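You operate a simulated robot arm through the tools that you are given. There is no shell and no other tool.

The job below is to be done with a simulated two-armed robot. You get a single attempt, and the scene is never put back.

TASK
Unlatch the folding case, lift its lid, hook the stay and switch on.
Fine: both latches; hook the stay before you switch on; leave it on.

The check looks at the end state, three seconds after you hand in, the way a careful person would. Anything else that was tipped, shoved, dropped, spilled or broken makes it a failure. Lids that push on must go on centred and level and be pressed home; caps that screw on are set level and turned clockwise until they are tight.

THE ROBOT
Two 7-joint arms with fingered hands on one trunk that stands fixed in place. Base frame: the origin is at the foot of the trunk, x ahead of it, y to its left, z up; the work surface is at about z = 740. Lengths are in mm, angles in rad, forces in N, time in s.
The left shoulder is at [21, 208, 1498], the right one opposite. With the tool pointing down near the work surface each hand reaches from about 100 to 940 mm from the base axis, measured 20 degrees to its own side. Payload 5 kg a hand.
The TCP of each hand is the grasp point between the finger pads, 48 mm short of the fingertips. In the tool frame z runs along the fingers and y along their closing line. Largest opening 160 mm; the body of the gripper starts 56 mm behind the TCP. The gripper is a hand of 4 fingers: y runs from the thumb to the fingers, the wrist lies at [-26, -142, -252] in the tool frame, and closing takes about 1.5 s.
Orientation is that of the tool frame in the base frame, as [roll, pitch, yaw] about the fixed x, y, z axes, in that order (R = Rz(yaw) Ry(pitch) Rx(roll)). With the fingers straight down and the wrist toward the robot, the tool's x, y and z point along [0, 1, 0], [1, 0, 0] and [0, 0, -1] of the base frame.

THE INTERFACE
- The arms move only by the tool drive_tool. It takes "left_rows", "right_rows" or both (then of equal length, played together; a hand with none holds still); each is text: rows parted by semicolons, each of 7 numbers parted by spaces: the shift along the base's x, y, z in mm, then the turn, a rotation vector about the base's x, y, z in rad, then the gripper command, from -1 (shut) to 1 (fully open), values between in proportion. In form: x y z wx wy wz jaw; .... A call has 1 to 20 rows; each row shifts and turns the commanded pose from where the row before left it. A row lasts 0.2 s, in which the tool goes at most 50 mm and 0.15 rad; a call with a longer step from one row to the next is refused whole, and so is a gripper value outside its range. Where a pose cannot be reached the arm comes as near as it can. A force on the tool above 90 N (or 10 N above the force at the start of the call, whichever is more), or a blocked arm, ends the call early, and 0.2 s more pass. The fingers move at their own pace (about 108 mm/s each) and stop on an object; they squeeze with about 31 N. The grip force told is the motor's: it shows also when the fingers shut on nothing. Time passes only in rows, and 0.2 s behind the last, so rows that do not move let the fingers close. The reply holds the time, the measured pose of the TCP, the force on the tool along the base axes, the opening and the grip force, in the units named above and with some noise, with the torque about the TCP (base axes, N m) and any sound that the robot's microphone picked up.
- Cameras (640 x 400 px; columns grow to the right, rows downward): "scene" is now at [68.7, 22.9, 1649.7]; the picture's right is [0.38, -0.93, -0.00], its down [-0.81, -0.33, -0.48] and it looks along [0.45, 0.18, -0.88] (base axes); focal length 214 px, centre (320, 200). "left" rides on the left gripper at [-87, -133, -189] in its tool frame; the picture's right is [-0.83, -0.26, 0.49], its down [0.51, -0.71, 0.49] and it looks along [0.22, 0.66, 0.72] (tool axes); focal length 238 px, centre (320, 200). "right" rides on the right gripper at [87, -133, -189] in its tool frame; the picture's right is [-0.83, 0.26, -0.49], its down [-0.51, -0.71, 0.49] and it looks along [-0.22, 0.66, 0.72] (tool axes); focal length 238 px, centre (320, 200). There is no depth. A picture from a camera that has moved, and an enlarged one, comes with that camera's place and axes in the base frame and with its lens.
- capture(camera): a new picture of that camera. The clock stands still meanwhile.
- raise_lower(by): slides the trunk up (or, below 0, down) by that many mm; the arms and the scene camera ride with it, the base frame stays. It gives what a move gives, with no picture.
- hand_shape(shape, hand): the hand has 4 fingers and takes this shape, open, in about a second: jaw (thumb against the fingers, like two jaws); tri (thumb and two fingers); tip (a fingertip pinch); poke (one finger out to press); point (the index stretched); flat (the hand flat); cup (the hand cupped); fist (a fist). The gripper value then closes the fingers along that shape, each until it touches; the sizes above hold for jaw. It gives what a move gives, with no picture.
- turn_head(pan, tilt): turns the head with the scene camera to pan (to the left, within 1.501 rad either way) and tilt (down, from -0.506 to 1.204), counted from straight ahead of the robot. It gives what a move gives.
- inspect(camera, box): a new picture of the part [left, top, right, bottom] of that camera's present view, enlarged. The clock stands still meanwhile.
- close_job(): hands the job in; it is judged then, once.

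Places have to be worked out from the pictures, the camera data and where the tool is seen. Open the grippers and draw the arms clear of the work before you hand the job in, unless the task says otherwise.

The tools are called as a command line: name --argument value ..., lists and objects as JSON in quotes. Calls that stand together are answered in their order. drive_tool: Moves the arms, as the interface text tells. Its arguments: {"type":"object","properties":{"left_rows":{"type":"string"},"right_rows":{"type":"string"}},"required":[]} The other tools are called the same way: raise_lower (by) slides the trunk up or down; hand_shape (shape, hand) gives the hand a shape; turn_head (pan, tilt) turns the head that bears the scene camera; capture (camera) takes a picture; inspect (camera, box) takes an enlarged picture of a part of a camera's view; close_job () hands the job in.

At the start:

```text
clock: 0.0
left_eef_pos: [597.7, -40.3, 1373.7]
left_tool_rot: [3.141, 0.0, 1.571]
left_ft_force: [-0.4, -0.2, -0.5]
left_torque: [0.0, 0.0, 0.0]
left_gripper_width: 159.9
left_gripper_force: 0.1
left_shape: jaw
right_eef_pos: [424.8, -545.9, 1393.1]
right_tool_rot: [3.142, -0.001, 1.571]
right_ft_force: [-0.5, -0.2, 0.2]
right_torque: [0.0, 0.03, -0.02]
right_gripper_width: 159.4
right_gripper_force: 0.1
right_shape: jaw
trunk travel left (down, up): [-500.0, 190.0]
head pan, tilt: [0.386, 1.068]
```

scene: 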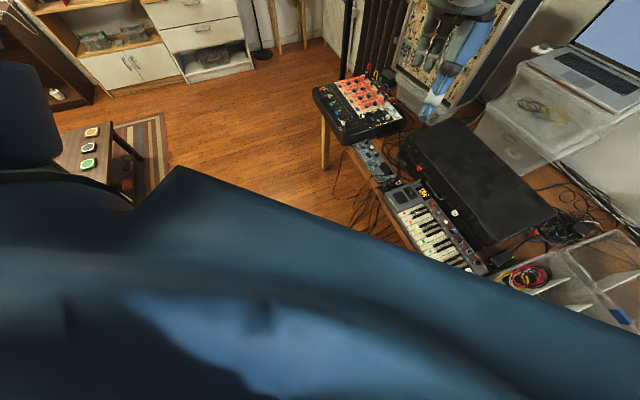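
right: 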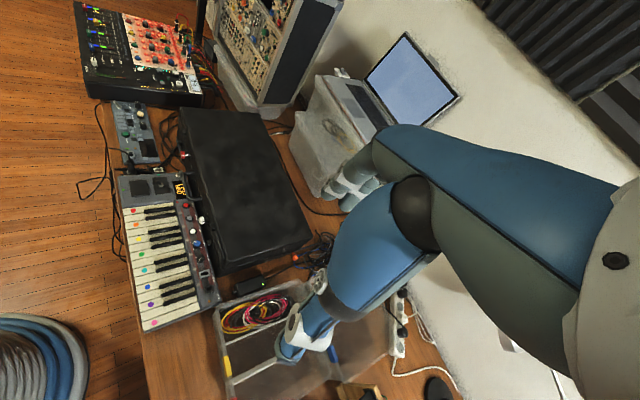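
left: 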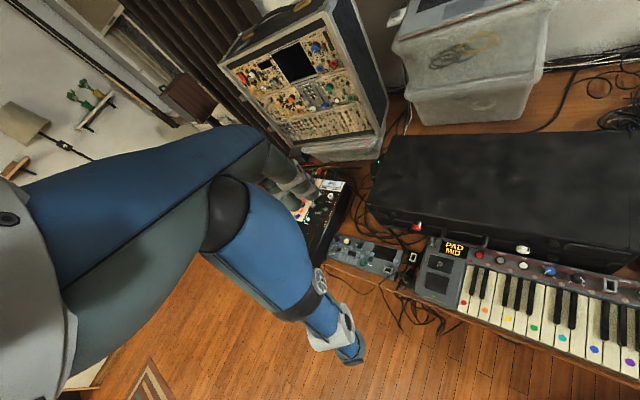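

The black case lies behind the keyboard, and the left arm blocks part of the scene view. I'll look at the case enlarged from each camera.

inspect --camera "scene" --box '[370, 90, 570, 280]'

inspect --camera "left" --box '[340, 110, 640, 300]'

inspect --camera "right" --box '[90, 80, 350, 300]'

```text
2.11 times, centred on (470, 185) of scene
camera zoom: at [68.7, 22.9, 1649.7], right [0.38, -0.93, 0.0], down [-0.81, -0.33, -0.48], along [0.45, 0.18, -0.88], focal length 452 px, centre (4, 232)
```

zoom: 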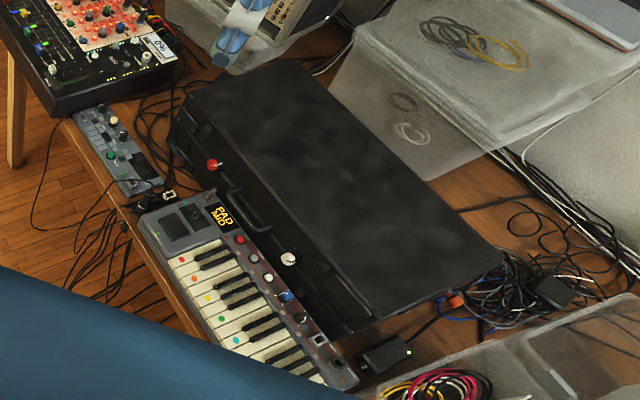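

```text
2.11 times, centred on (490, 205) of left
camera zoom: at [465.6, -126.9, 1561.8], right [-0.26, -0.83, -0.49], down [-0.71, 0.51, -0.49], along [0.66, 0.22, -0.72], focal length 502 px, centre (-38, 190)
```

zoom: 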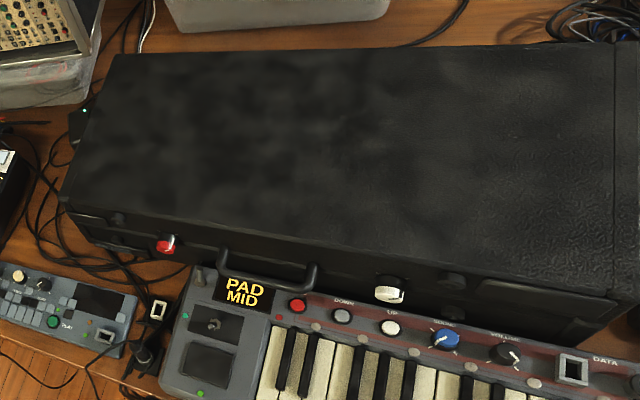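

```text
1.82 times, centred on (220, 190) of right
camera zoom: at [291.9, -459.8, 1582.1], right [0.26, -0.83, 0.49], down [-0.71, -0.51, -0.49], along [0.66, -0.22, -0.72], focal length 433 px, centre (502, 218)
```

zoom: 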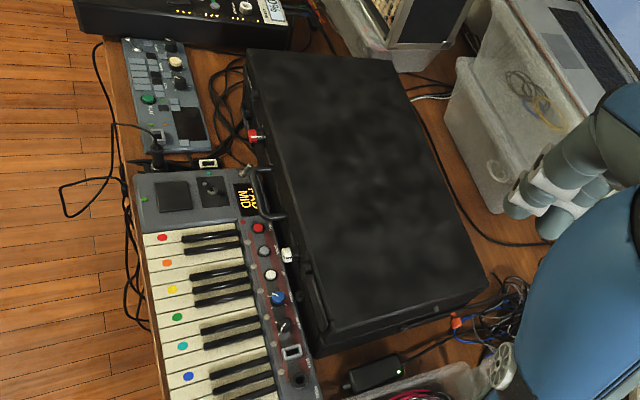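

The case sits roughly at 45° with its front facing (-0.7, 0.7), the front edge running about from (950,-75) to (550,-485) at z≈880. A red thing is at about (826,-178,828) and a white one at about (639,-352,843). I bring the left hand camera lower and yaw it to face the front of the case.

drive_tool --left_rows "-3 -9 -30 0 0 -0.09 1;-3 -9 -30 0 0 -0.09 1;-3 -9 -30 0 0 -0.09 1;-3 -9 -30 0 0 -0.09 1;-3 -9 -30 0 0 -0.09 1;-3 -9 -30 0 0 -0.09 1;-3 -9 -30 0 0 -0.09 1;-3 -9 -30 0 0 -0.09 1;-3 -9 -30 0 0 -0.09 1;-3 -9 -30 0 0 -0.09 1"

capture --camera "left"

capture --camera "scene"

```text
clock: 2.2
left_eef_pos: [567.6, -128.3, 1074.2]
left_tool_rot: [-3.141, 0.001, 0.67]
left_ft_force: [1.4, 0.8, 0.5]
left_torque: [-0.03, 0.14, -0.06]
left_gripper_width: 159.6
left_gripper_force: 0.1
left_shape: jaw
right_eef_pos: [425.2, -546.2, 1393.8]
right_tool_rot: [-3.14, -0.001, 1.572]
right_ft_force: [0.8, 1.1, -0.2]
right_torque: [0.0, 0.05, -0.01]
right_gripper_width: 159.6
right_gripper_force: 0.0
right_shape: jaw
trunk travel left (down, up): [-500.0, 190.0]
head pan, tilt: [0.386, 1.068]
```

```text
taken
camera left: at [418.2, -78.4, 1262.0], right [-0.82, -0.32, -0.49], down [-0.04, 0.87, -0.49], along [0.58, -0.38, -0.72], focal length 238 px, centre (320, 200)
```

left: 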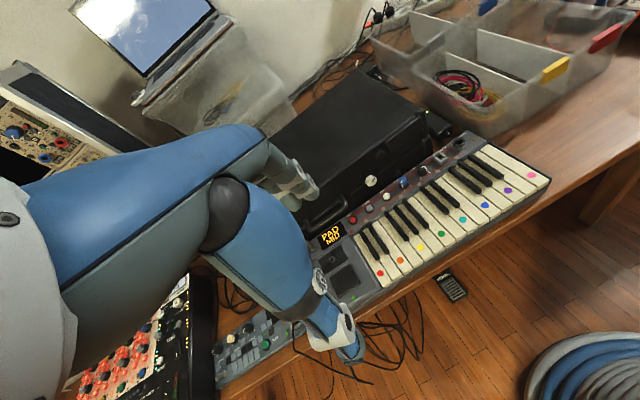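

```text
taken
camera scene: at [69.9, 22.6, 1649.6], right [0.38, -0.93, 0.0], down [-0.81, -0.33, -0.48], along [0.45, 0.18, -0.88], focal length 214 px, centre (320, 200)
```

scene: 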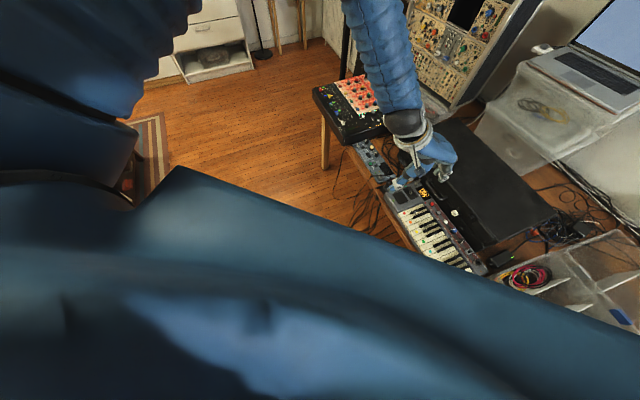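

The left view now shows the case's front right portion; I enlarge it.

inspect --camera "left" --box '[280, 120, 480, 245]'

inspect --camera "right" --box '[110, 90, 250, 180]'

inspect --camera "right" --box '[170, 180, 310, 270]'

```text
3.20 times, centred on (380, 182) of left
camera zoom: at [418.2, -78.4, 1262.0], right [-0.82, -0.32, -0.49], down [-0.04, 0.87, -0.49], along [0.58, -0.38, -0.72], focal length 763 px, centre (128, 256)
```

zoom: 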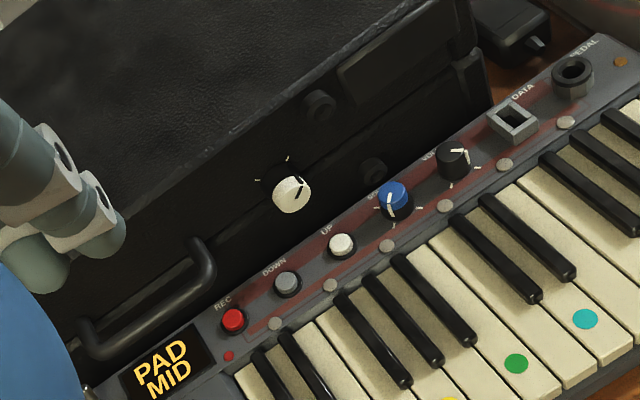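

```text
4.44 times, centred on (180, 135) of right
camera zoom: at [293.1, -460.1, 1581.7], right [0.26, -0.83, 0.49], down [-0.71, -0.51, -0.49], along [0.66, -0.22, -0.72], focal length 1059 px, centre (942, 489)
```

zoom: 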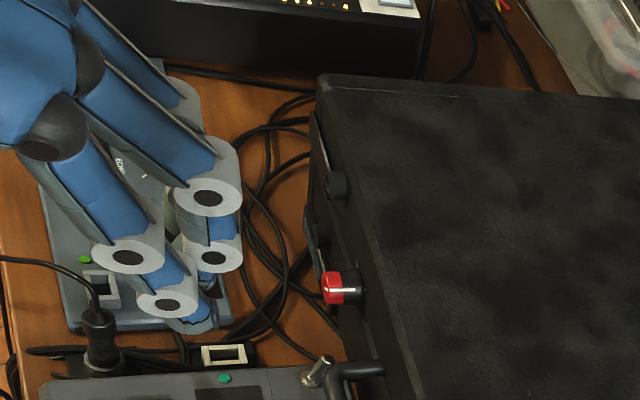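

```text
4.44 times, centred on (240, 225) of right
camera zoom: at [293.1, -460.1, 1581.7], right [0.26, -0.83, 0.49], down [-0.71, -0.51, -0.49], along [0.66, -0.22, -0.72], focal length 1059 px, centre (676, 89)
```

zoom: 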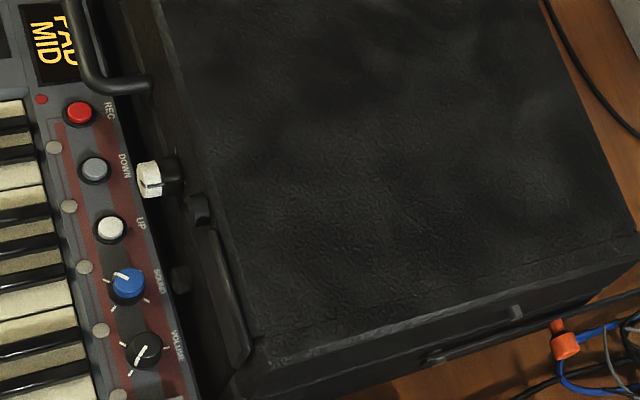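

The white item is a rotary knob with a pointer and two tick marks; the red one looks alike. I shift the left hand to the left and yaw it so its camera has a clear frontal view of the whole case front.

drive_tool --left_rows "5 26 -2 0 0 0.056 1;5 26 -2 0 0 0.056 1;5 26 -2 0 0 0.056 1;5 26 -2 0 0 0.056 1;5 26 -2 0 0 0.056 1;5 26 -2 0 0 0.056 1;5 26 -2 0 0 0.056 1;5 26 -2 0 0 0.056 1"

capture --camera "left"

```text
clock: 4.0
left_eef_pos: [607.5, 77.5, 1059.2]
left_tool_rot: [-3.141, 0.002, 1.118]
left_ft_force: [-0.5, 0.1, 0.2]
left_torque: [-0.04, 0.03, 0.02]
left_gripper_width: 159.9
left_gripper_force: 0.0
left_shape: jaw
right_eef_pos: [424.1, -546.6, 1393.9]
right_tool_rot: [-3.14, -0.001, 1.571]
right_ft_force: [-0.1, 0.7, -0.7]
right_torque: [0.0, 0.01, 0.01]
right_gripper_width: 159.4
right_gripper_force: 0.0
right_shape: jaw
trunk travel left (down, up): [-500.0, 190.0]
head pan, tilt: [0.386, 1.068]
```

```text
taken
camera left: at [450.5, 58.2, 1247.2], right [-0.6, -0.64, -0.49], down [-0.42, 0.76, -0.49], along [0.69, -0.09, -0.72], focal length 238 px, centre (320, 200)
```

left: 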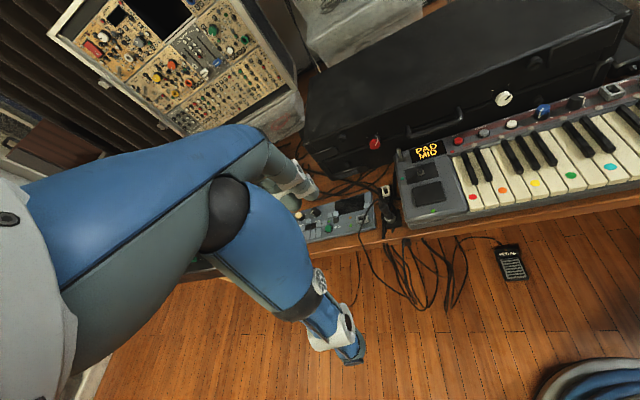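

The whole case front is visible now. I enlarge its left and right halves.

inspect --camera "left" --box '[300, 90, 460, 190]'

inspect --camera "left" --box '[440, 40, 600, 140]'

inspect --camera "left" --box '[520, 0, 640, 75]'

```text
4.00 times, centred on (380, 140) of left
camera zoom: at [450.5, 58.2, 1247.2], right [-0.6, -0.64, -0.49], down [-0.42, 0.76, -0.49], along [0.69, -0.09, -0.72], focal length 953 px, centre (80, 440)
```

zoom: 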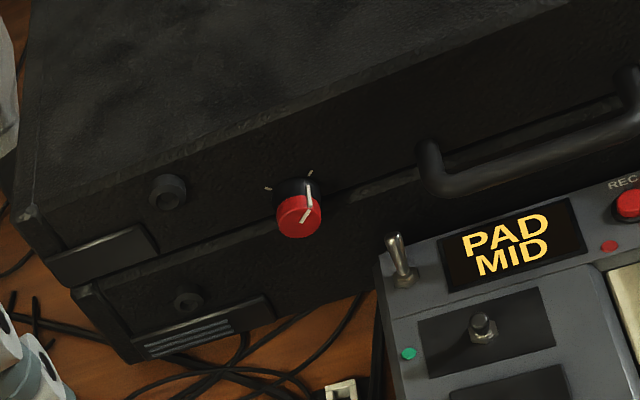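

```text
4.00 times, centred on (520, 90) of left
camera zoom: at [450.5, 58.2, 1247.2], right [-0.6, -0.64, -0.49], down [-0.42, 0.76, -0.49], along [0.69, -0.09, -0.72], focal length 953 px, centre (-480, 640)
```

zoom: 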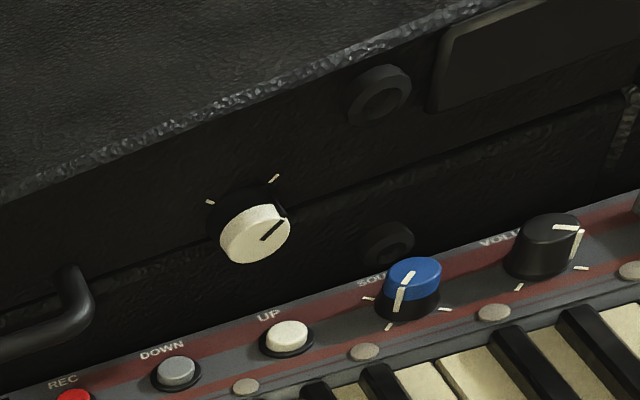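

```text
5.33 times, centred on (580, 38) of left
camera zoom: at [450.5, 58.2, 1247.2], right [-0.6, -0.64, -0.49], down [-0.42, 0.76, -0.49], along [0.69, -0.09, -0.72], focal length 1271 px, centre (-1067, 1067)
```

zoom: 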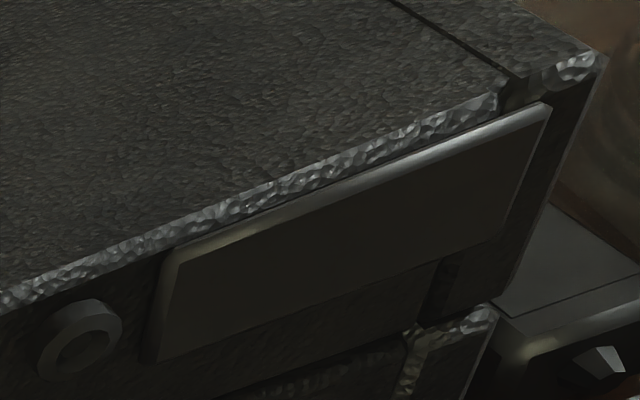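

Both knobs point to their right tick (about 55° right of up) and have another tick about 55° left of up. Now I look at the case's right side and hinge side with the other cameras.

inspect --camera "right" --box '[220, 215, 320, 280]'

inspect --camera "right" --box '[160, 95, 330, 200]'

inspect --camera "scene" --box '[480, 190, 580, 255]'

inspect --camera "scene" --box '[380, 110, 480, 175]'

```text
6.15 times, centred on (270, 248) of right
camera zoom: at [291.9, -458.8, 1582.4], right [0.26, -0.83, 0.49], down [-0.71, -0.51, -0.49], along [0.66, -0.22, -0.72], focal length 1467 px, centre (628, -92)
```

zoom: 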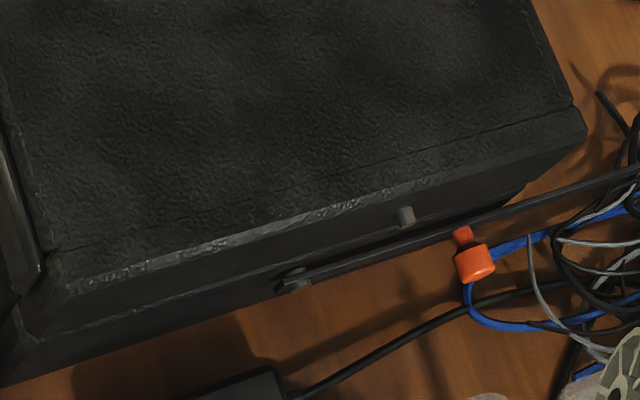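

```text
3.76 times, centred on (245, 148) of right
camera zoom: at [291.9, -458.8, 1582.4], right [0.26, -0.83, 0.49], down [-0.71, -0.51, -0.49], along [0.66, -0.22, -0.72], focal length 897 px, centre (602, 398)
```

zoom: 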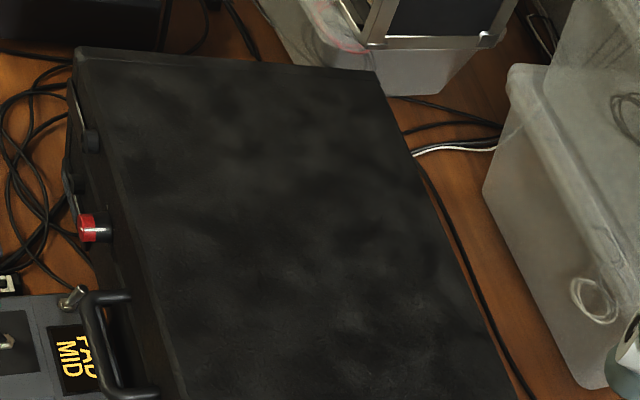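

```text
6.15 times, centred on (530, 222) of scene
camera zoom: at [68.8, 24.0, 1649.7], right [0.38, -0.93, 0.0], down [-0.81, -0.33, -0.48], along [0.45, 0.18, -0.88], focal length 1320 px, centre (-972, 62)
```

zoom: 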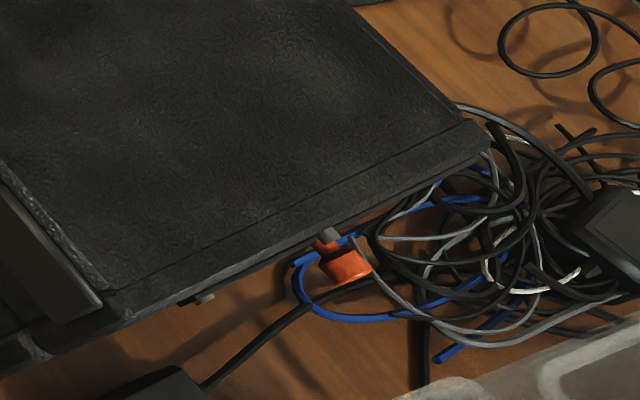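

```text
6.15 times, centred on (430, 142) of scene
camera zoom: at [68.8, 24.0, 1649.7], right [0.38, -0.93, 0.0], down [-0.81, -0.33, -0.48], along [0.45, 0.18, -0.88], focal length 1320 px, centre (-357, 554)
```

zoom: 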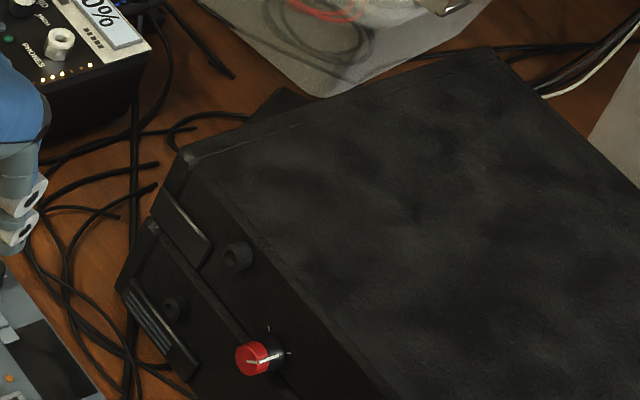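

On the right side of the case I see a thin bar with a stub on the body and a pin on the lid — likely the stay. I bring the right hand camera nearer to look at that side.

drive_tool --right_rows "16 -20 -35 0 0 0.06 1;16 -20 -35 0 0 0.06 1;16 -20 -35 0 0 0.06 1;16 -20 -35 0 0 0.06 1;16 -20 -35 0 0 0.06 1;16 -20 -35 0 0 0.06 1;16 -20 -35 0 0 0.06 1;16 -20 -35 0 0 0.06 1"

capture --camera "right"

```text
clock: 5.8
left_eef_pos: [608.4, 76.3, 1058.2]
left_tool_rot: [-3.14, 0.001, 1.118]
left_ft_force: [0.7, -1.4, -0.2]
left_torque: [0.12, 0.03, 0.01]
left_gripper_width: 159.5
left_gripper_force: 0.0
left_shape: jaw
right_eef_pos: [557.6, -707.2, 1112.1]
right_tool_rot: [3.141, -0.003, 2.051]
right_ft_force: [1.1, -1.3, 0.1]
right_torque: [0.12, 0.09, 0.05]
right_gripper_width: 159.5
right_gripper_force: 0.0
right_shape: jaw
trunk travel left (down, up): [-500.0, 190.0]
head pan, tilt: [0.386, 1.068]
```

```text
taken
camera right: at [399.6, -692.3, 1301.2], right [0.62, -0.62, 0.48], down [-0.4, -0.78, -0.49], along [0.68, 0.11, -0.72], focal length 238 px, centre (320, 200)
```

right: 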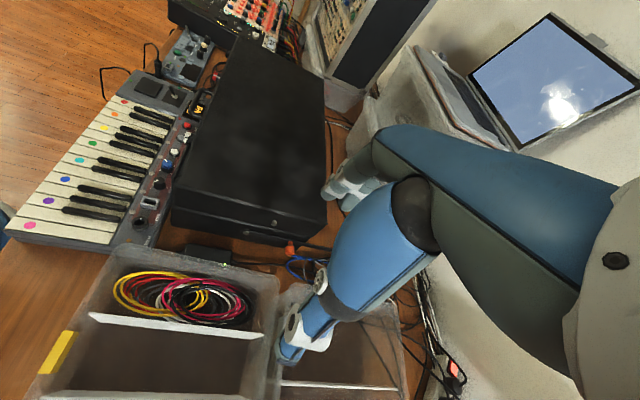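

inspect --camera "right" --box '[160, 190, 340, 290]'

inspect --camera "right" --box '[225, 200, 335, 265]'

```text
3.56 times, centred on (250, 240) of right
camera zoom: at [399.6, -692.3, 1301.2], right [0.62, -0.62, 0.48], down [-0.4, -0.78, -0.49], along [0.68, 0.11, -0.72], focal length 848 px, centre (569, 58)
```

zoom: 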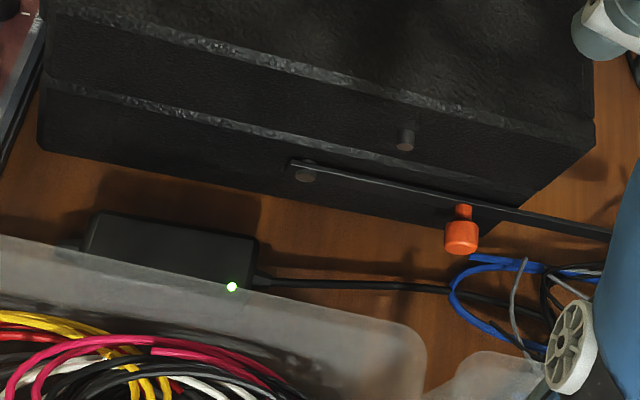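

```text
5.82 times, centred on (280, 232) of right
camera zoom: at [399.6, -692.3, 1301.2], right [0.62, -0.62, 0.48], down [-0.4, -0.78, -0.49], along [0.68, 0.11, -0.72], focal length 1387 px, centre (553, 11)
```

zoom: 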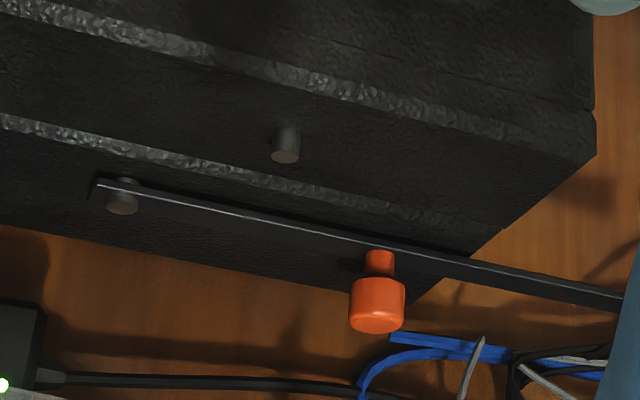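

The stay is clear now: a bar pivoted at a stub (~(633,-589,807)), with an orange grip knob (~(689,-678,817)), and a lid pin at ~(663,-619,871). I check the handle/seam closely and then the bar's far end.

inspect --camera "left" --box '[390, 70, 520, 150]'

inspect --camera "left" --box '[180, 120, 380, 370]'

capture --camera "scene"

```text
4.92 times, centred on (455, 110) of left
camera zoom: at [451.6, 55.4, 1246.9], right [-0.6, -0.64, -0.49], down [-0.42, 0.77, -0.49], along [0.68, -0.09, -0.72], focal length 1173 px, centre (-345, 643)
```

zoom: 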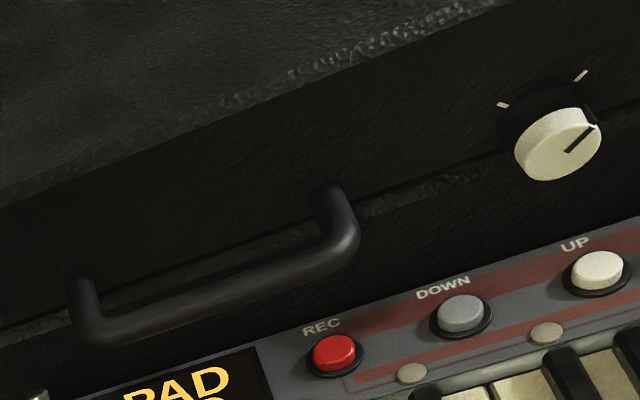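

```text
1.60 times, centred on (280, 245) of left
camera zoom: at [451.6, 55.4, 1246.9], right [-0.6, -0.64, -0.49], down [-0.42, 0.77, -0.49], along [0.68, -0.09, -0.72], focal length 381 px, centre (384, 128)
```

zoom: 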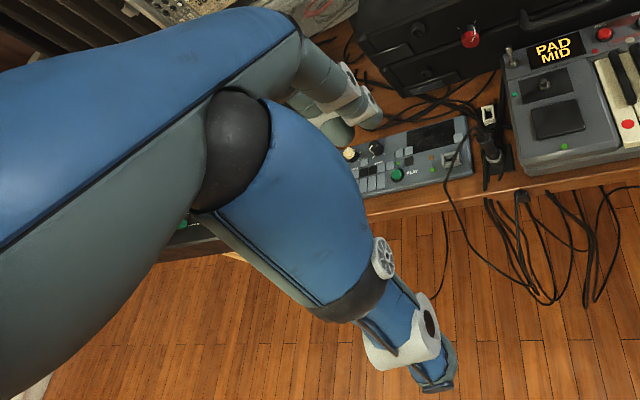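

```text
taken
camera scene: at [70.3, 20.9, 1649.6], right [0.38, -0.93, 0.0], down [-0.81, -0.33, -0.48], along [0.45, 0.18, -0.88], focal length 214 px, centre (320, 200)
```

scene: 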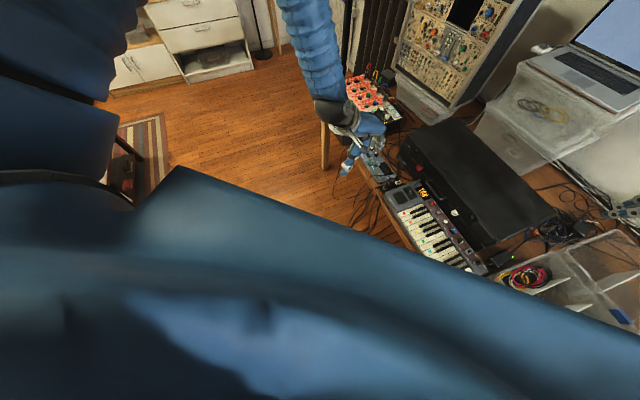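

The handle is attached to the lid just above the seam, so it can serve to lift it. I raise both hands and reorient the right one before lowering the trunk, which will give level reach and a view of the stay's far end.

drive_tool --left_rows "0 0 37 0 0 0 1;0 0 37 0 0 0 1;0 0 37 0 0 0 1;0 0 37 0 0 0 1;0 0 37 0 0 0 1;0 0 37 0 0 0 1;0 0 37 0 0 0 1;0 0 37 0 0 0 1" --right_rows "-5 -12 31 0 0 -0.1 1;-5 -12 31 0 0 -0.1 1;-5 -12 31 0 0 -0.1 1;-5 -12 31 0 0 -0.1 1;-5 -12 31 0 0 -0.1 1;-5 -12 31 0 0 -0.1 1;-5 -12 31 0 0 -0.1 1;-5 -12 31 0 0 -0.1 1"

raise_lower --by -280

capture --camera "right"

capture --camera "scene"

capture --camera "left"

```text
clock: 7.6
left_eef_pos: [607.3, 81.0, 1355.7]
left_tool_rot: [-3.142, 0.0, 1.12]
left_ft_force: [-1.1, 1.3, 0.1]
left_torque: [-0.09, -0.17, 0.02]
left_gripper_width: 159.7
left_gripper_force: 0.0
left_shape: jaw
right_eef_pos: [509.6, -800.6, 1362.9]
right_tool_rot: [3.141, 0.001, 1.248]
right_ft_force: [0.3, 0.6, 0.1]
right_torque: [-0.04, -0.09, -0.05]
right_gripper_width: 159.7
right_gripper_force: 0.1
right_shape: jaw
trunk travel left (down, up): [-500.0, 190.0]
head pan, tilt: [0.386, 1.068]
```

```text
clock: 10.4
left_eef_pos: [607.7, 81.3, 1075.3]
left_tool_rot: [-3.141, 0.001, 1.118]
left_ft_force: [0.5, -0.6, 0.9]
left_torque: [-0.01, -0.06, 0.01]
left_gripper_width: 159.8
left_gripper_force: 0.0
left_shape: jaw
right_eef_pos: [512.0, -801.2, 1081.2]
right_tool_rot: [-3.14, 0.001, 1.251]
right_ft_force: [-0.4, 0.2, 0.1]
right_torque: [0.0, 0.0, 0.01]
right_gripper_width: 159.6
right_gripper_force: 0.1
right_shape: jaw
trunk travel left (down, up): [-220.0, 470.0]
head pan, tilt: [0.386, 1.068]
```

```text
taken
camera right: at [413.3, -677.2, 1270.3], right [-0.02, -0.87, 0.49], down [-0.83, -0.26, -0.49], along [0.55, -0.41, -0.72], focal length 238 px, centre (320, 200)
```

right: 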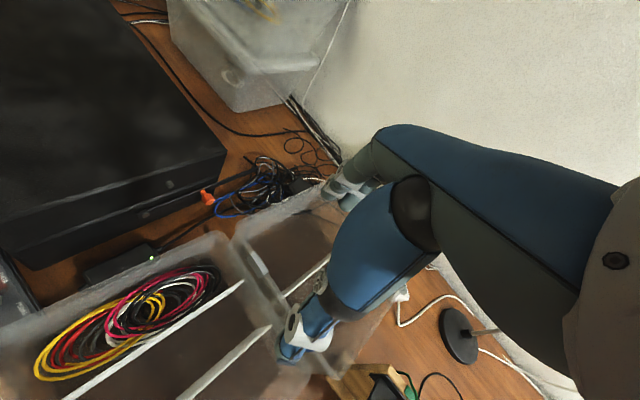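

```text
taken
camera scene: at [68.5, 23.0, 1369.9], right [0.38, -0.93, 0.0], down [-0.81, -0.33, -0.48], along [0.45, 0.18, -0.88], focal length 214 px, centre (320, 200)
```

scene: 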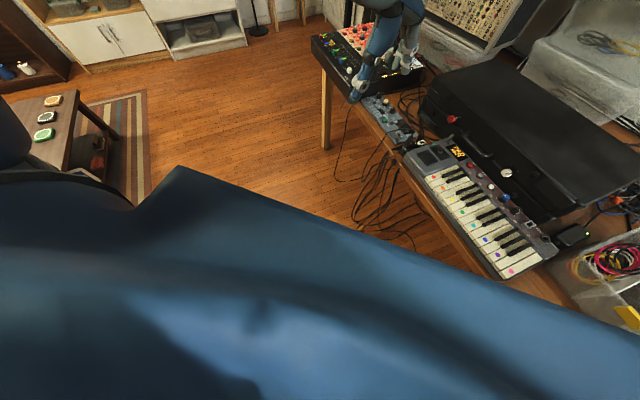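

```text
taken
camera left: at [452.1, 60.3, 1263.5], right [-0.6, -0.64, -0.49], down [-0.42, 0.76, -0.49], along [0.69, -0.09, -0.72], focal length 238 px, centre (320, 200)
```

left: 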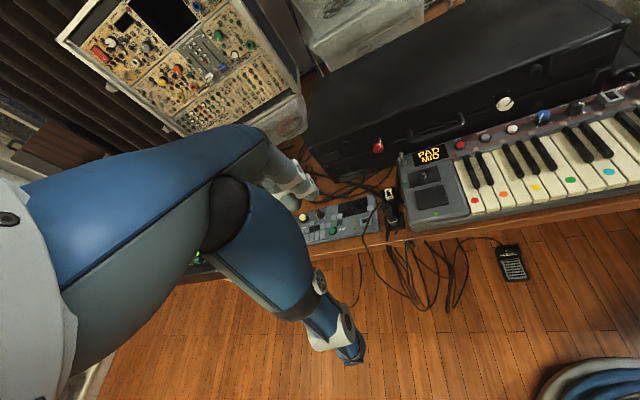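

Let me enlarge the stay's far end and the side of the case, and turn the head toward the case for a straight view.

inspect --camera "right" --box '[120, 145, 340, 265]'

inspect --camera "right" --box '[190, 145, 300, 225]'

turn_head --pan -0.4 --tilt 0.6

capture --camera "scene"

```text
2.91 times, centred on (230, 205) of right
camera zoom: at [413.3, -677.2, 1270.3], right [-0.02, -0.87, 0.49], down [-0.83, -0.26, -0.49], along [0.55, -0.41, -0.72], focal length 693 px, centre (582, 186)
```

zoom: 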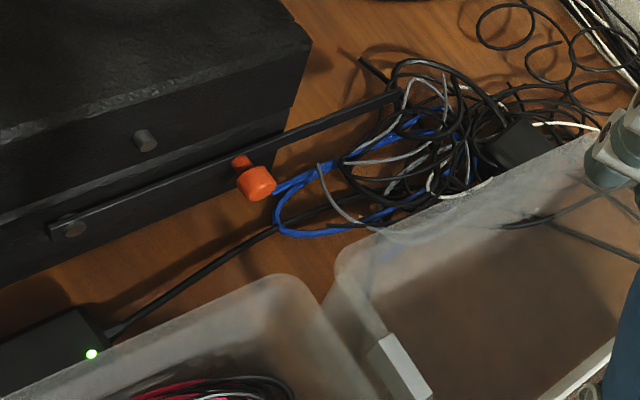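

```text
5.00 times, centred on (245, 185) of right
camera zoom: at [413.3, -677.2, 1270.3], right [-0.02, -0.87, 0.49], down [-0.83, -0.26, -0.49], along [0.55, -0.41, -0.72], focal length 1192 px, centre (695, 275)
```

zoom: 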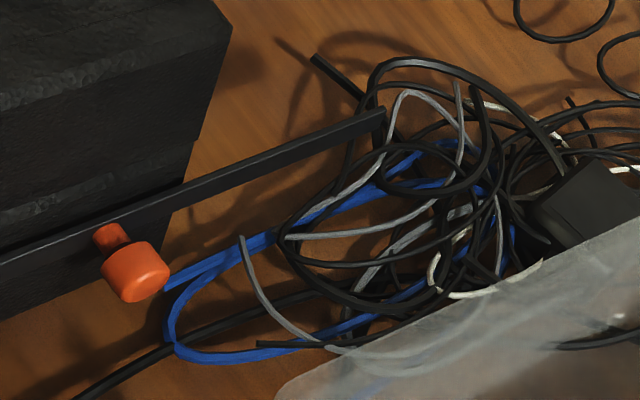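

```text
clock: 11.6
left_eef_pos: [610.5, 81.6, 1074.6]
left_tool_rot: [-3.141, -0.001, 1.117]
left_ft_force: [0.0, -0.1, 0.4]
left_torque: [0.0, -0.03, 0.01]
left_gripper_width: 159.7
left_gripper_force: 0.0
left_shape: jaw
right_eef_pos: [512.1, -800.4, 1080.6]
right_tool_rot: [3.141, 0.0, 1.252]
right_ft_force: [-0.3, 0.7, -0.2]
right_torque: [-0.02, 0.01, -0.02]
right_gripper_width: 159.6
right_gripper_force: 0.0
right_shape: jaw
trunk travel left (down, up): [-220.0, 470.0]
head pan, tilt: [-0.4, 0.6]
```

```text
taken
camera scene: at [89.7, -36.0, 1406.2], right [-0.39, -0.92, 0.0], down [-0.52, 0.22, -0.82], along [0.76, -0.32, -0.57], focal length 214 px, centre (320, 200)
```

scene: 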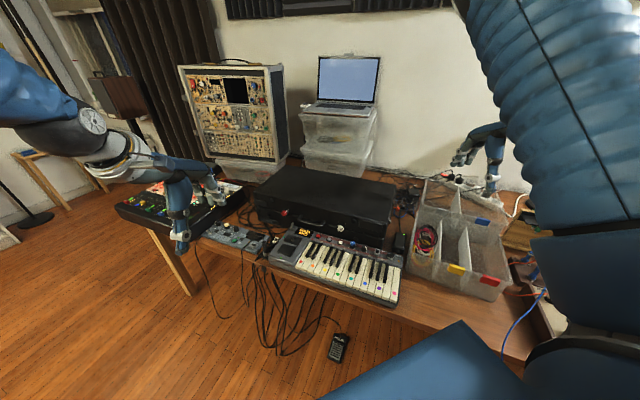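

Very clear view now. The stay's far end bends downward into a hook, about 245 mm from its pivot. I zoom on the case from the head.

inspect --camera "scene" --box '[240, 160, 400, 260]'

inspect --camera "scene" --box '[250, 185, 330, 235]'

inspect --camera "scene" --box '[320, 185, 440, 260]'

```text
4.00 times, centred on (320, 210) of scene
camera zoom: at [89.7, -36.0, 1406.2], right [-0.39, -0.92, 0.0], down [-0.52, 0.22, -0.82], along [0.76, -0.32, -0.57], focal length 858 px, centre (320, 160)
```

zoom: 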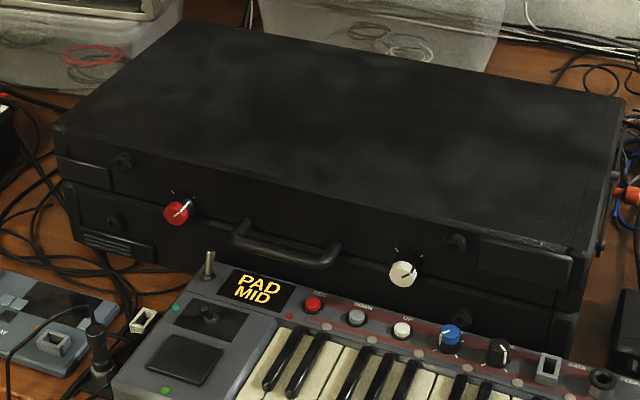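

```text
8.00 times, centred on (290, 210) of scene
camera zoom: at [89.7, -36.0, 1406.2], right [-0.39, -0.92, 0.0], down [-0.52, 0.22, -0.82], along [0.76, -0.32, -0.57], focal length 1716 px, centre (560, 120)
```

zoom: 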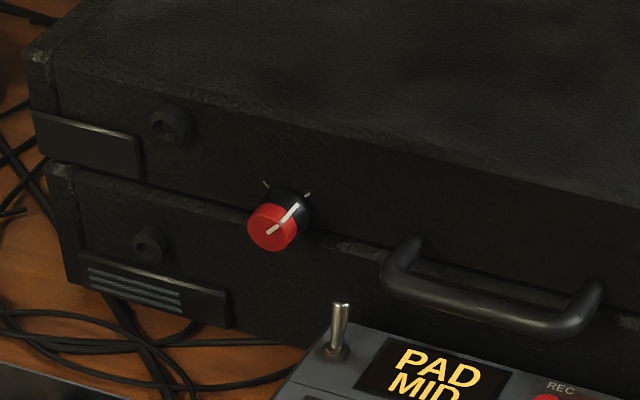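

```text
5.33 times, centred on (380, 222) of scene
camera zoom: at [89.7, -36.0, 1406.2], right [-0.39, -0.92, 0.0], down [-0.52, 0.22, -0.82], along [0.76, -0.32, -0.57], focal length 1144 px, centre (0, 80)
```

zoom: 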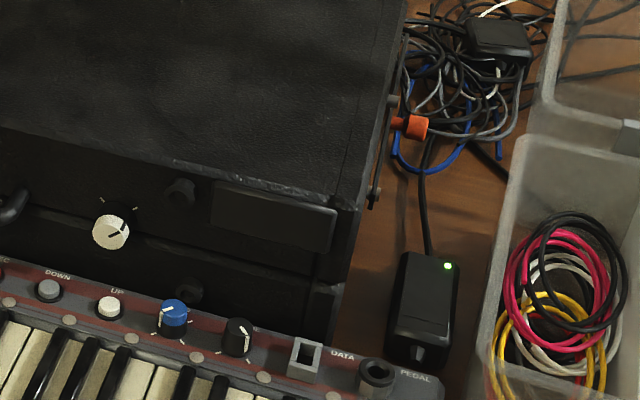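

The case geometry is now: front plane normal ≈ (-0.717, 0.697), red knob face ≈ (806,-172,850), white ≈ (637,-355,840), both ~25 mm proud and ~24 mm across. I look at the hand itself to understand its clearance.

inspect --camera "scene" --box '[100, 100, 260, 260]'

inspect --camera "scene" --box '[440, 110, 540, 210]'

```text
2.50 times, centred on (180, 180) of scene
camera zoom: at [89.7, -36.0, 1406.2], right [-0.39, -0.92, 0.0], down [-0.52, 0.22, -0.82], along [0.76, -0.32, -0.57], focal length 536 px, centre (670, 250)
```

zoom: 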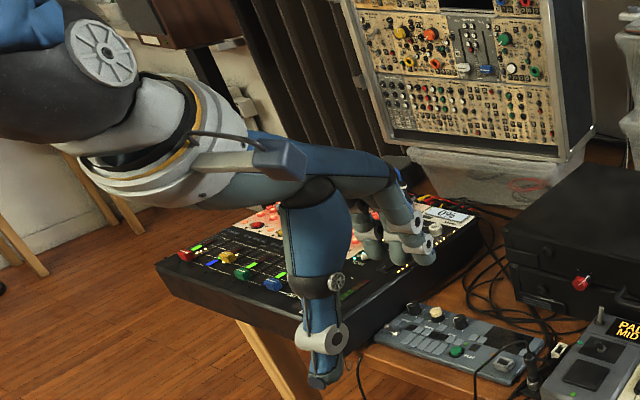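

```text
4.00 times, centred on (490, 160) of scene
camera zoom: at [89.7, -36.0, 1406.2], right [-0.39, -0.92, 0.0], down [-0.52, 0.22, -0.82], along [0.76, -0.32, -0.57], focal length 858 px, centre (-360, 360)
```

zoom: 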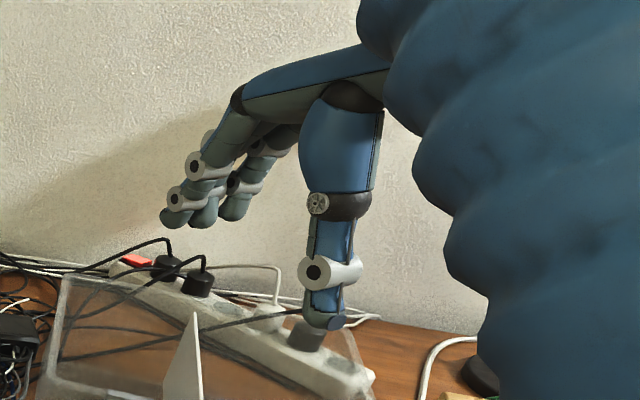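

The hand is human-like with the palm across and fingers bent along z, so a fingertip pinch may suit knobs best. I try the "tip" shape on the left hand and look at it half closed.

hand_shape --hand "left" --shape "tip"

inspect --camera "left" --box '[160, 100, 400, 400]'

inspect --camera "scene" --box '[100, 100, 260, 260]'

drive_tool --left_rows "0 0 0 0 0 0 -1;0 0 0 0 0 0 -1;0 0 0 0 0 0 -1;0 0 0 0 0 0 -1;0 0 0 0 0 0 -1;0 0 0 0 0 0 -1;0 0 0 0 0 0 -1"

inspect --camera "left" --box '[160, 100, 400, 400]'

inspect --camera "scene" --box '[100, 100, 260, 260]'

```text
clock: 12.4
left_eef_pos: [610.4, 80.9, 1075.8]
left_tool_rot: [3.141, 0.0, 1.119]
left_ft_force: [0.4, 0.1, -0.6]
left_torque: [0.01, 0.0, -0.02]
left_gripper_width: 159.9
left_gripper_force: 0.1
left_shape: tip
right_eef_pos: [510.8, -800.6, 1082.7]
right_tool_rot: [-3.141, 0.001, 1.253]
right_ft_force: [-0.5, 0.0, -0.7]
right_torque: [0.01, -0.01, -0.02]
right_gripper_width: 159.9
right_gripper_force: 0.1
right_shape: jaw
trunk travel left (down, up): [-220.0, 470.0]
head pan, tilt: [-0.4, 0.6]
```

```text
1.33 times, centred on (280, 250) of left
camera zoom: at [452.3, 60.3, 1263.2], right [-0.6, -0.64, -0.49], down [-0.42, 0.76, -0.49], along [0.69, -0.09, -0.72], focal length 318 px, centre (373, 133)
```

zoom: 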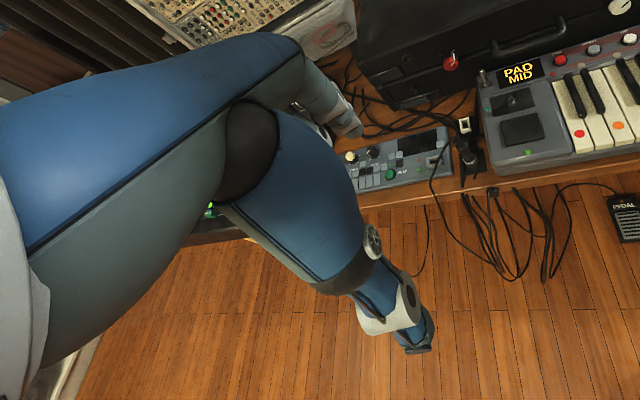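

```text
2.50 times, centred on (180, 180) of scene
camera zoom: at [89.6, -36.1, 1406.3], right [-0.39, -0.92, 0.0], down [-0.52, 0.22, -0.82], along [0.76, -0.32, -0.57], focal length 536 px, centre (670, 250)
```

zoom: 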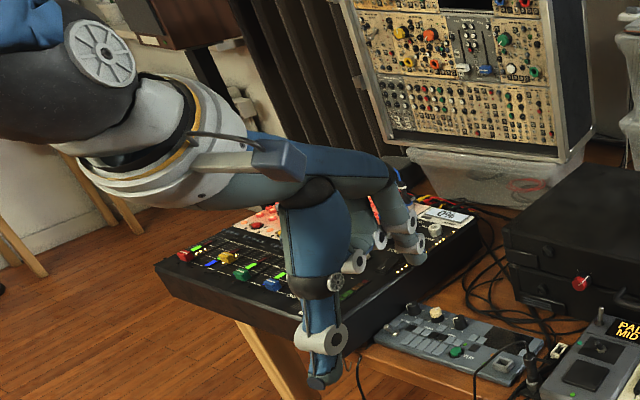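

```text
clock: 14.1
left_eef_pos: [610.6, 80.2, 1074.2]
left_tool_rot: [3.141, -0.001, 1.118]
left_ft_force: [-0.5, -0.8, 0.9]
left_torque: [0.0, -0.03, 0.02]
left_gripper_width: 0.1
left_gripper_force: 31.3
left_shape: tip
right_eef_pos: [510.8, -800.2, 1081.6]
right_tool_rot: [3.14, 0.0, 1.251]
right_ft_force: [0.2, 0.5, 0.8]
right_torque: [0.0, -0.01, 0.01]
right_gripper_width: 159.7
right_gripper_force: 0.0
right_shape: jaw
trunk travel left (down, up): [-220.0, 470.0]
head pan, tilt: [-0.4, 0.6]
```

```text
1.33 times, centred on (280, 250) of left
camera zoom: at [452.3, 60.3, 1263.2], right [-0.6, -0.64, -0.49], down [-0.42, 0.76, -0.49], along [0.69, -0.09, -0.72], focal length 318 px, centre (373, 133)
```

zoom: 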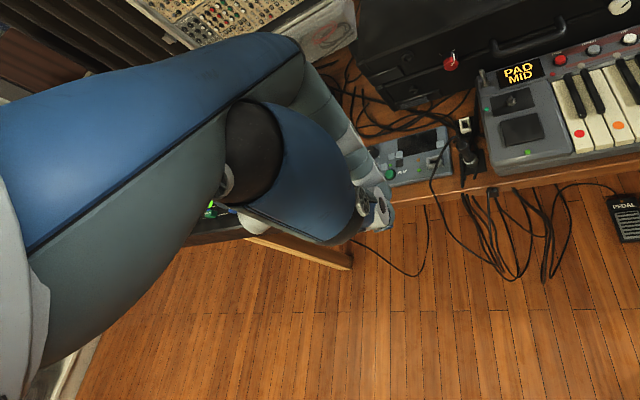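

```text
2.50 times, centred on (180, 180) of scene
camera zoom: at [89.6, -36.1, 1406.3], right [-0.39, -0.92, 0.0], down [-0.52, 0.22, -0.82], along [0.76, -0.32, -0.57], focal length 536 px, centre (670, 250)
```

zoom: 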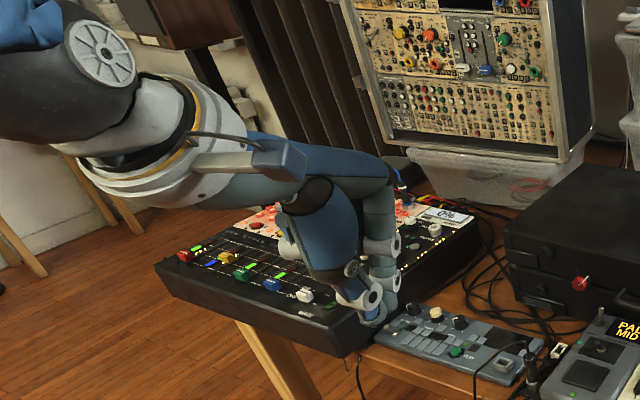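

In "tip" shape only thumb and index meet, slim enough to pinch a knob. I'll turn the left hand so its closing line runs along the case front, fingers pointing down-and-in at 45°, and stop about 60 mm short of the red knob.

drive_tool --left_rows "10 -12 0 0 0 0.139 -0.2;10 -12 0 0 0 0.139 -0.2;10 -12 0 0 0 0.139 -0.2;10 -12 0 0 0 0.139 -0.2;10 -12 0 0 0 0.139 -0.2;10 -12 0 0 0 0.139 -0.2;10 -12 0 0 0 0.139 -0.2;10 -12 0 0 0 0.139 -0.2;10 -12 0 0 0 0.139 -0.2"

capture --camera "scene"

```text
clock: 16.1
left_eef_pos: [693.8, -23.9, 1071.9]
left_tool_rot: [-3.132, 0.0, 2.314]
left_ft_force: [-0.1, 0.4, -0.5]
left_torque: [-0.03, 0.05, 0.03]
left_gripper_width: 63.7
left_gripper_force: 0.1
left_shape: tip
left hand out of reach, approached as far as the arm can: row 4
right_eef_pos: [513.3, -800.6, 1080.6]
right_tool_rot: [-3.14, 0.0, 1.252]
right_ft_force: [1.3, -0.3, -0.2]
right_torque: [0.02, 0.09, 0.05]
right_gripper_width: 159.7
right_gripper_force: 0.1
right_shape: jaw
trunk travel left (down, up): [-220.0, 470.0]
head pan, tilt: [-0.4, 0.6]
```

```text
taken
camera scene: at [90.7, -36.5, 1406.1], right [-0.39, -0.92, 0.0], down [-0.52, 0.22, -0.82], along [0.76, -0.32, -0.57], focal length 214 px, centre (320, 200)
```

scene: 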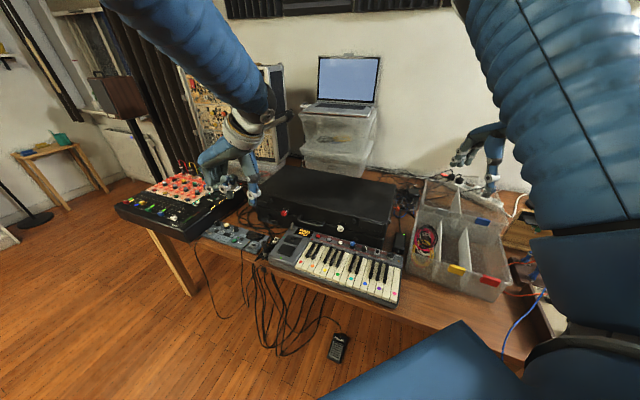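

The hand is nearly at the wanted yaw (2.31 vs 2.37). I now tilt it 45° toward the case and move to the pre-grasp in front of the red knob.

drive_tool --left_rows "11 -17 -24 -0.091 -0.094 0 -0.2;11 -17 -24 -0.091 -0.094 0 -0.2;11 -17 -24 -0.091 -0.094 0 -0.2;11 -17 -24 -0.091 -0.094 0 -0.2;11 -17 -24 -0.091 -0.094 0 -0.2;11 -17 -24 -0.091 -0.094 0 -0.2"

inspect --camera "scene" --box '[190, 120, 350, 240]'

capture --camera "left"

```text
clock: 17.6
left_eef_pos: [796.3, -120.2, 1020.2]
left_tool_rot: [2.957, 0.86, 2.204]
left_ft_force: [2.6, 3.0, 4.3]
left_torque: [0.05, 0.54, -0.39]
left_gripper_width: 64.1
left_gripper_force: 0.2
left_shape: tip
left hand out of reach, approached as far as the arm can: row 5
right_eef_pos: [518.1, -798.0, 1082.2]
right_tool_rot: [-3.14, 0.001, 1.256]
right_ft_force: [6.2, 2.8, 1.2]
right_torque: [-0.2, 0.65, 0.03]
right_gripper_width: 159.8
right_gripper_force: 0.0
right_shape: jaw
trunk travel left (down, up): [-220.0, 470.0]
head pan, tilt: [-0.4, 0.6]
stopped in row 6 (left hand): the arm was blocked; the commanded pose is now the measured one
```

```text
3.33 times, centred on (270, 180) of scene
camera zoom: at [93.6, -33.9, 1406.2], right [-0.39, -0.92, 0.0], down [-0.52, 0.22, -0.82], along [0.76, -0.32, -0.57], focal length 715 px, centre (487, 267)
```

zoom: 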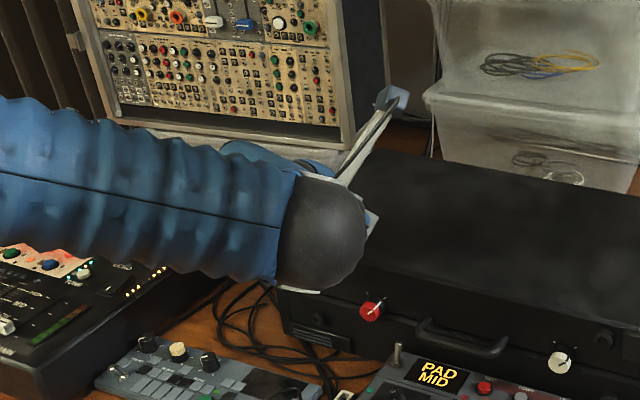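

```text
taken
camera left: at [623.7, -165.9, 1189.9], right [0.42, -0.86, 0.29], down [-0.41, -0.47, -0.78], along [0.81, 0.21, -0.55], focal length 238 px, centre (320, 200)
```

left: 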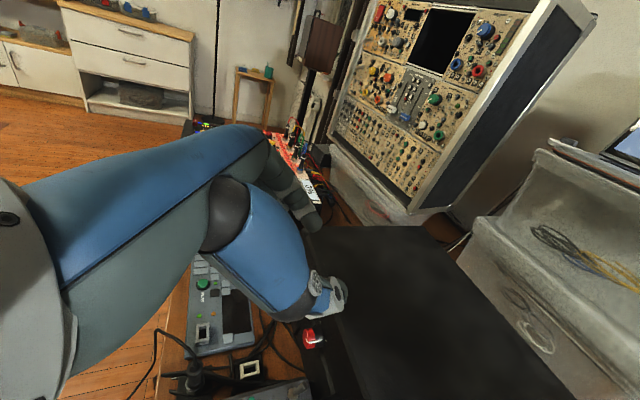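

The left elbow got blocked in that posture, so the left arm is awkward for this wrist direction; the right arm suits it better. I retreat the left hand back up and level.

drive_tool --left_rows "-15 16 14 0.080 0.096 0 -0.2;-15 16 14 0.080 0.096 0 -0.2;-15 16 14 0.080 0.096 0 -0.2;-15 16 14 0.080 0.096 0 -0.2;-15 16 14 0.080 0.096 0 -0.2;-15 16 14 0.080 0.096 0 -0.2;-15 16 14 0.080 0.096 0 -0.2;-10 12 5 0 0 -0.12 -0.2;-10 12 5 0 0 -0.12 -0.2;-10 12 5 0 0 -0.12 -0.2;-10 12 5 0 0 -0.12 -0.2;-10 12 5 0 0 -0.12 -0.2;-10 12 5 0 0 -0.12 -0.2;-10 12 5 0 0 -0.12 -0.2;-10 12 5 0 0 -0.12 -0.2"

hand_shape --hand "right" --shape "tip"

capture --camera "scene"

```text
clock: 20.9
left_eef_pos: [604.3, 86.0, 1152.6]
left_tool_rot: [-3.135, -0.004, 1.324]
left_ft_force: [-0.6, 0.5, -0.4]
left_torque: [-0.1, -0.02, 0.01]
left_gripper_width: 64.1
left_gripper_force: 0.1
left_shape: tip
right_eef_pos: [510.3, -800.6, 1082.3]
right_tool_rot: [3.14, 0.001, 1.249]
right_ft_force: [0.8, 0.2, 0.7]
right_torque: [-0.11, 0.04, -0.04]
right_gripper_width: 159.7
right_gripper_force: 0.0
right_shape: jaw
trunk travel left (down, up): [-220.0, 470.0]
head pan, tilt: [-0.4, 0.6]
```

```text
clock: 21.8
left_eef_pos: [605.5, 84.6, 1153.1]
left_tool_rot: [-3.136, -0.004, 1.325]
left_ft_force: [-0.3, -0.1, -0.7]
left_torque: [-0.05, -0.01, 0.01]
left_gripper_width: 64.3
left_gripper_force: 0.1
left_shape: tip
right_eef_pos: [511.6, -801.8, 1081.3]
right_tool_rot: [-3.141, 0.001, 1.249]
right_ft_force: [0.6, -0.1, -0.1]
right_torque: [-0.02, 0.01, -0.01]
right_gripper_width: 159.7
right_gripper_force: 0.0
right_shape: tip
trunk travel left (down, up): [-220.0, 470.0]
head pan, tilt: [-0.4, 0.6]
```

```text
taken
camera scene: at [89.5, -35.8, 1406.3], right [-0.39, -0.92, 0.0], down [-0.52, 0.22, -0.82], along [0.76, -0.32, -0.57], focal length 214 px, centre (320, 200)
```

scene: 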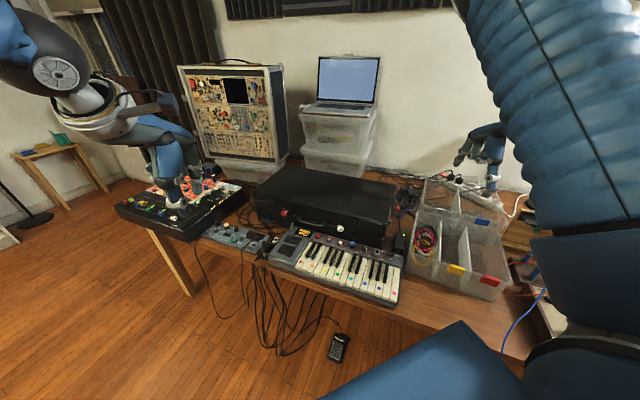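

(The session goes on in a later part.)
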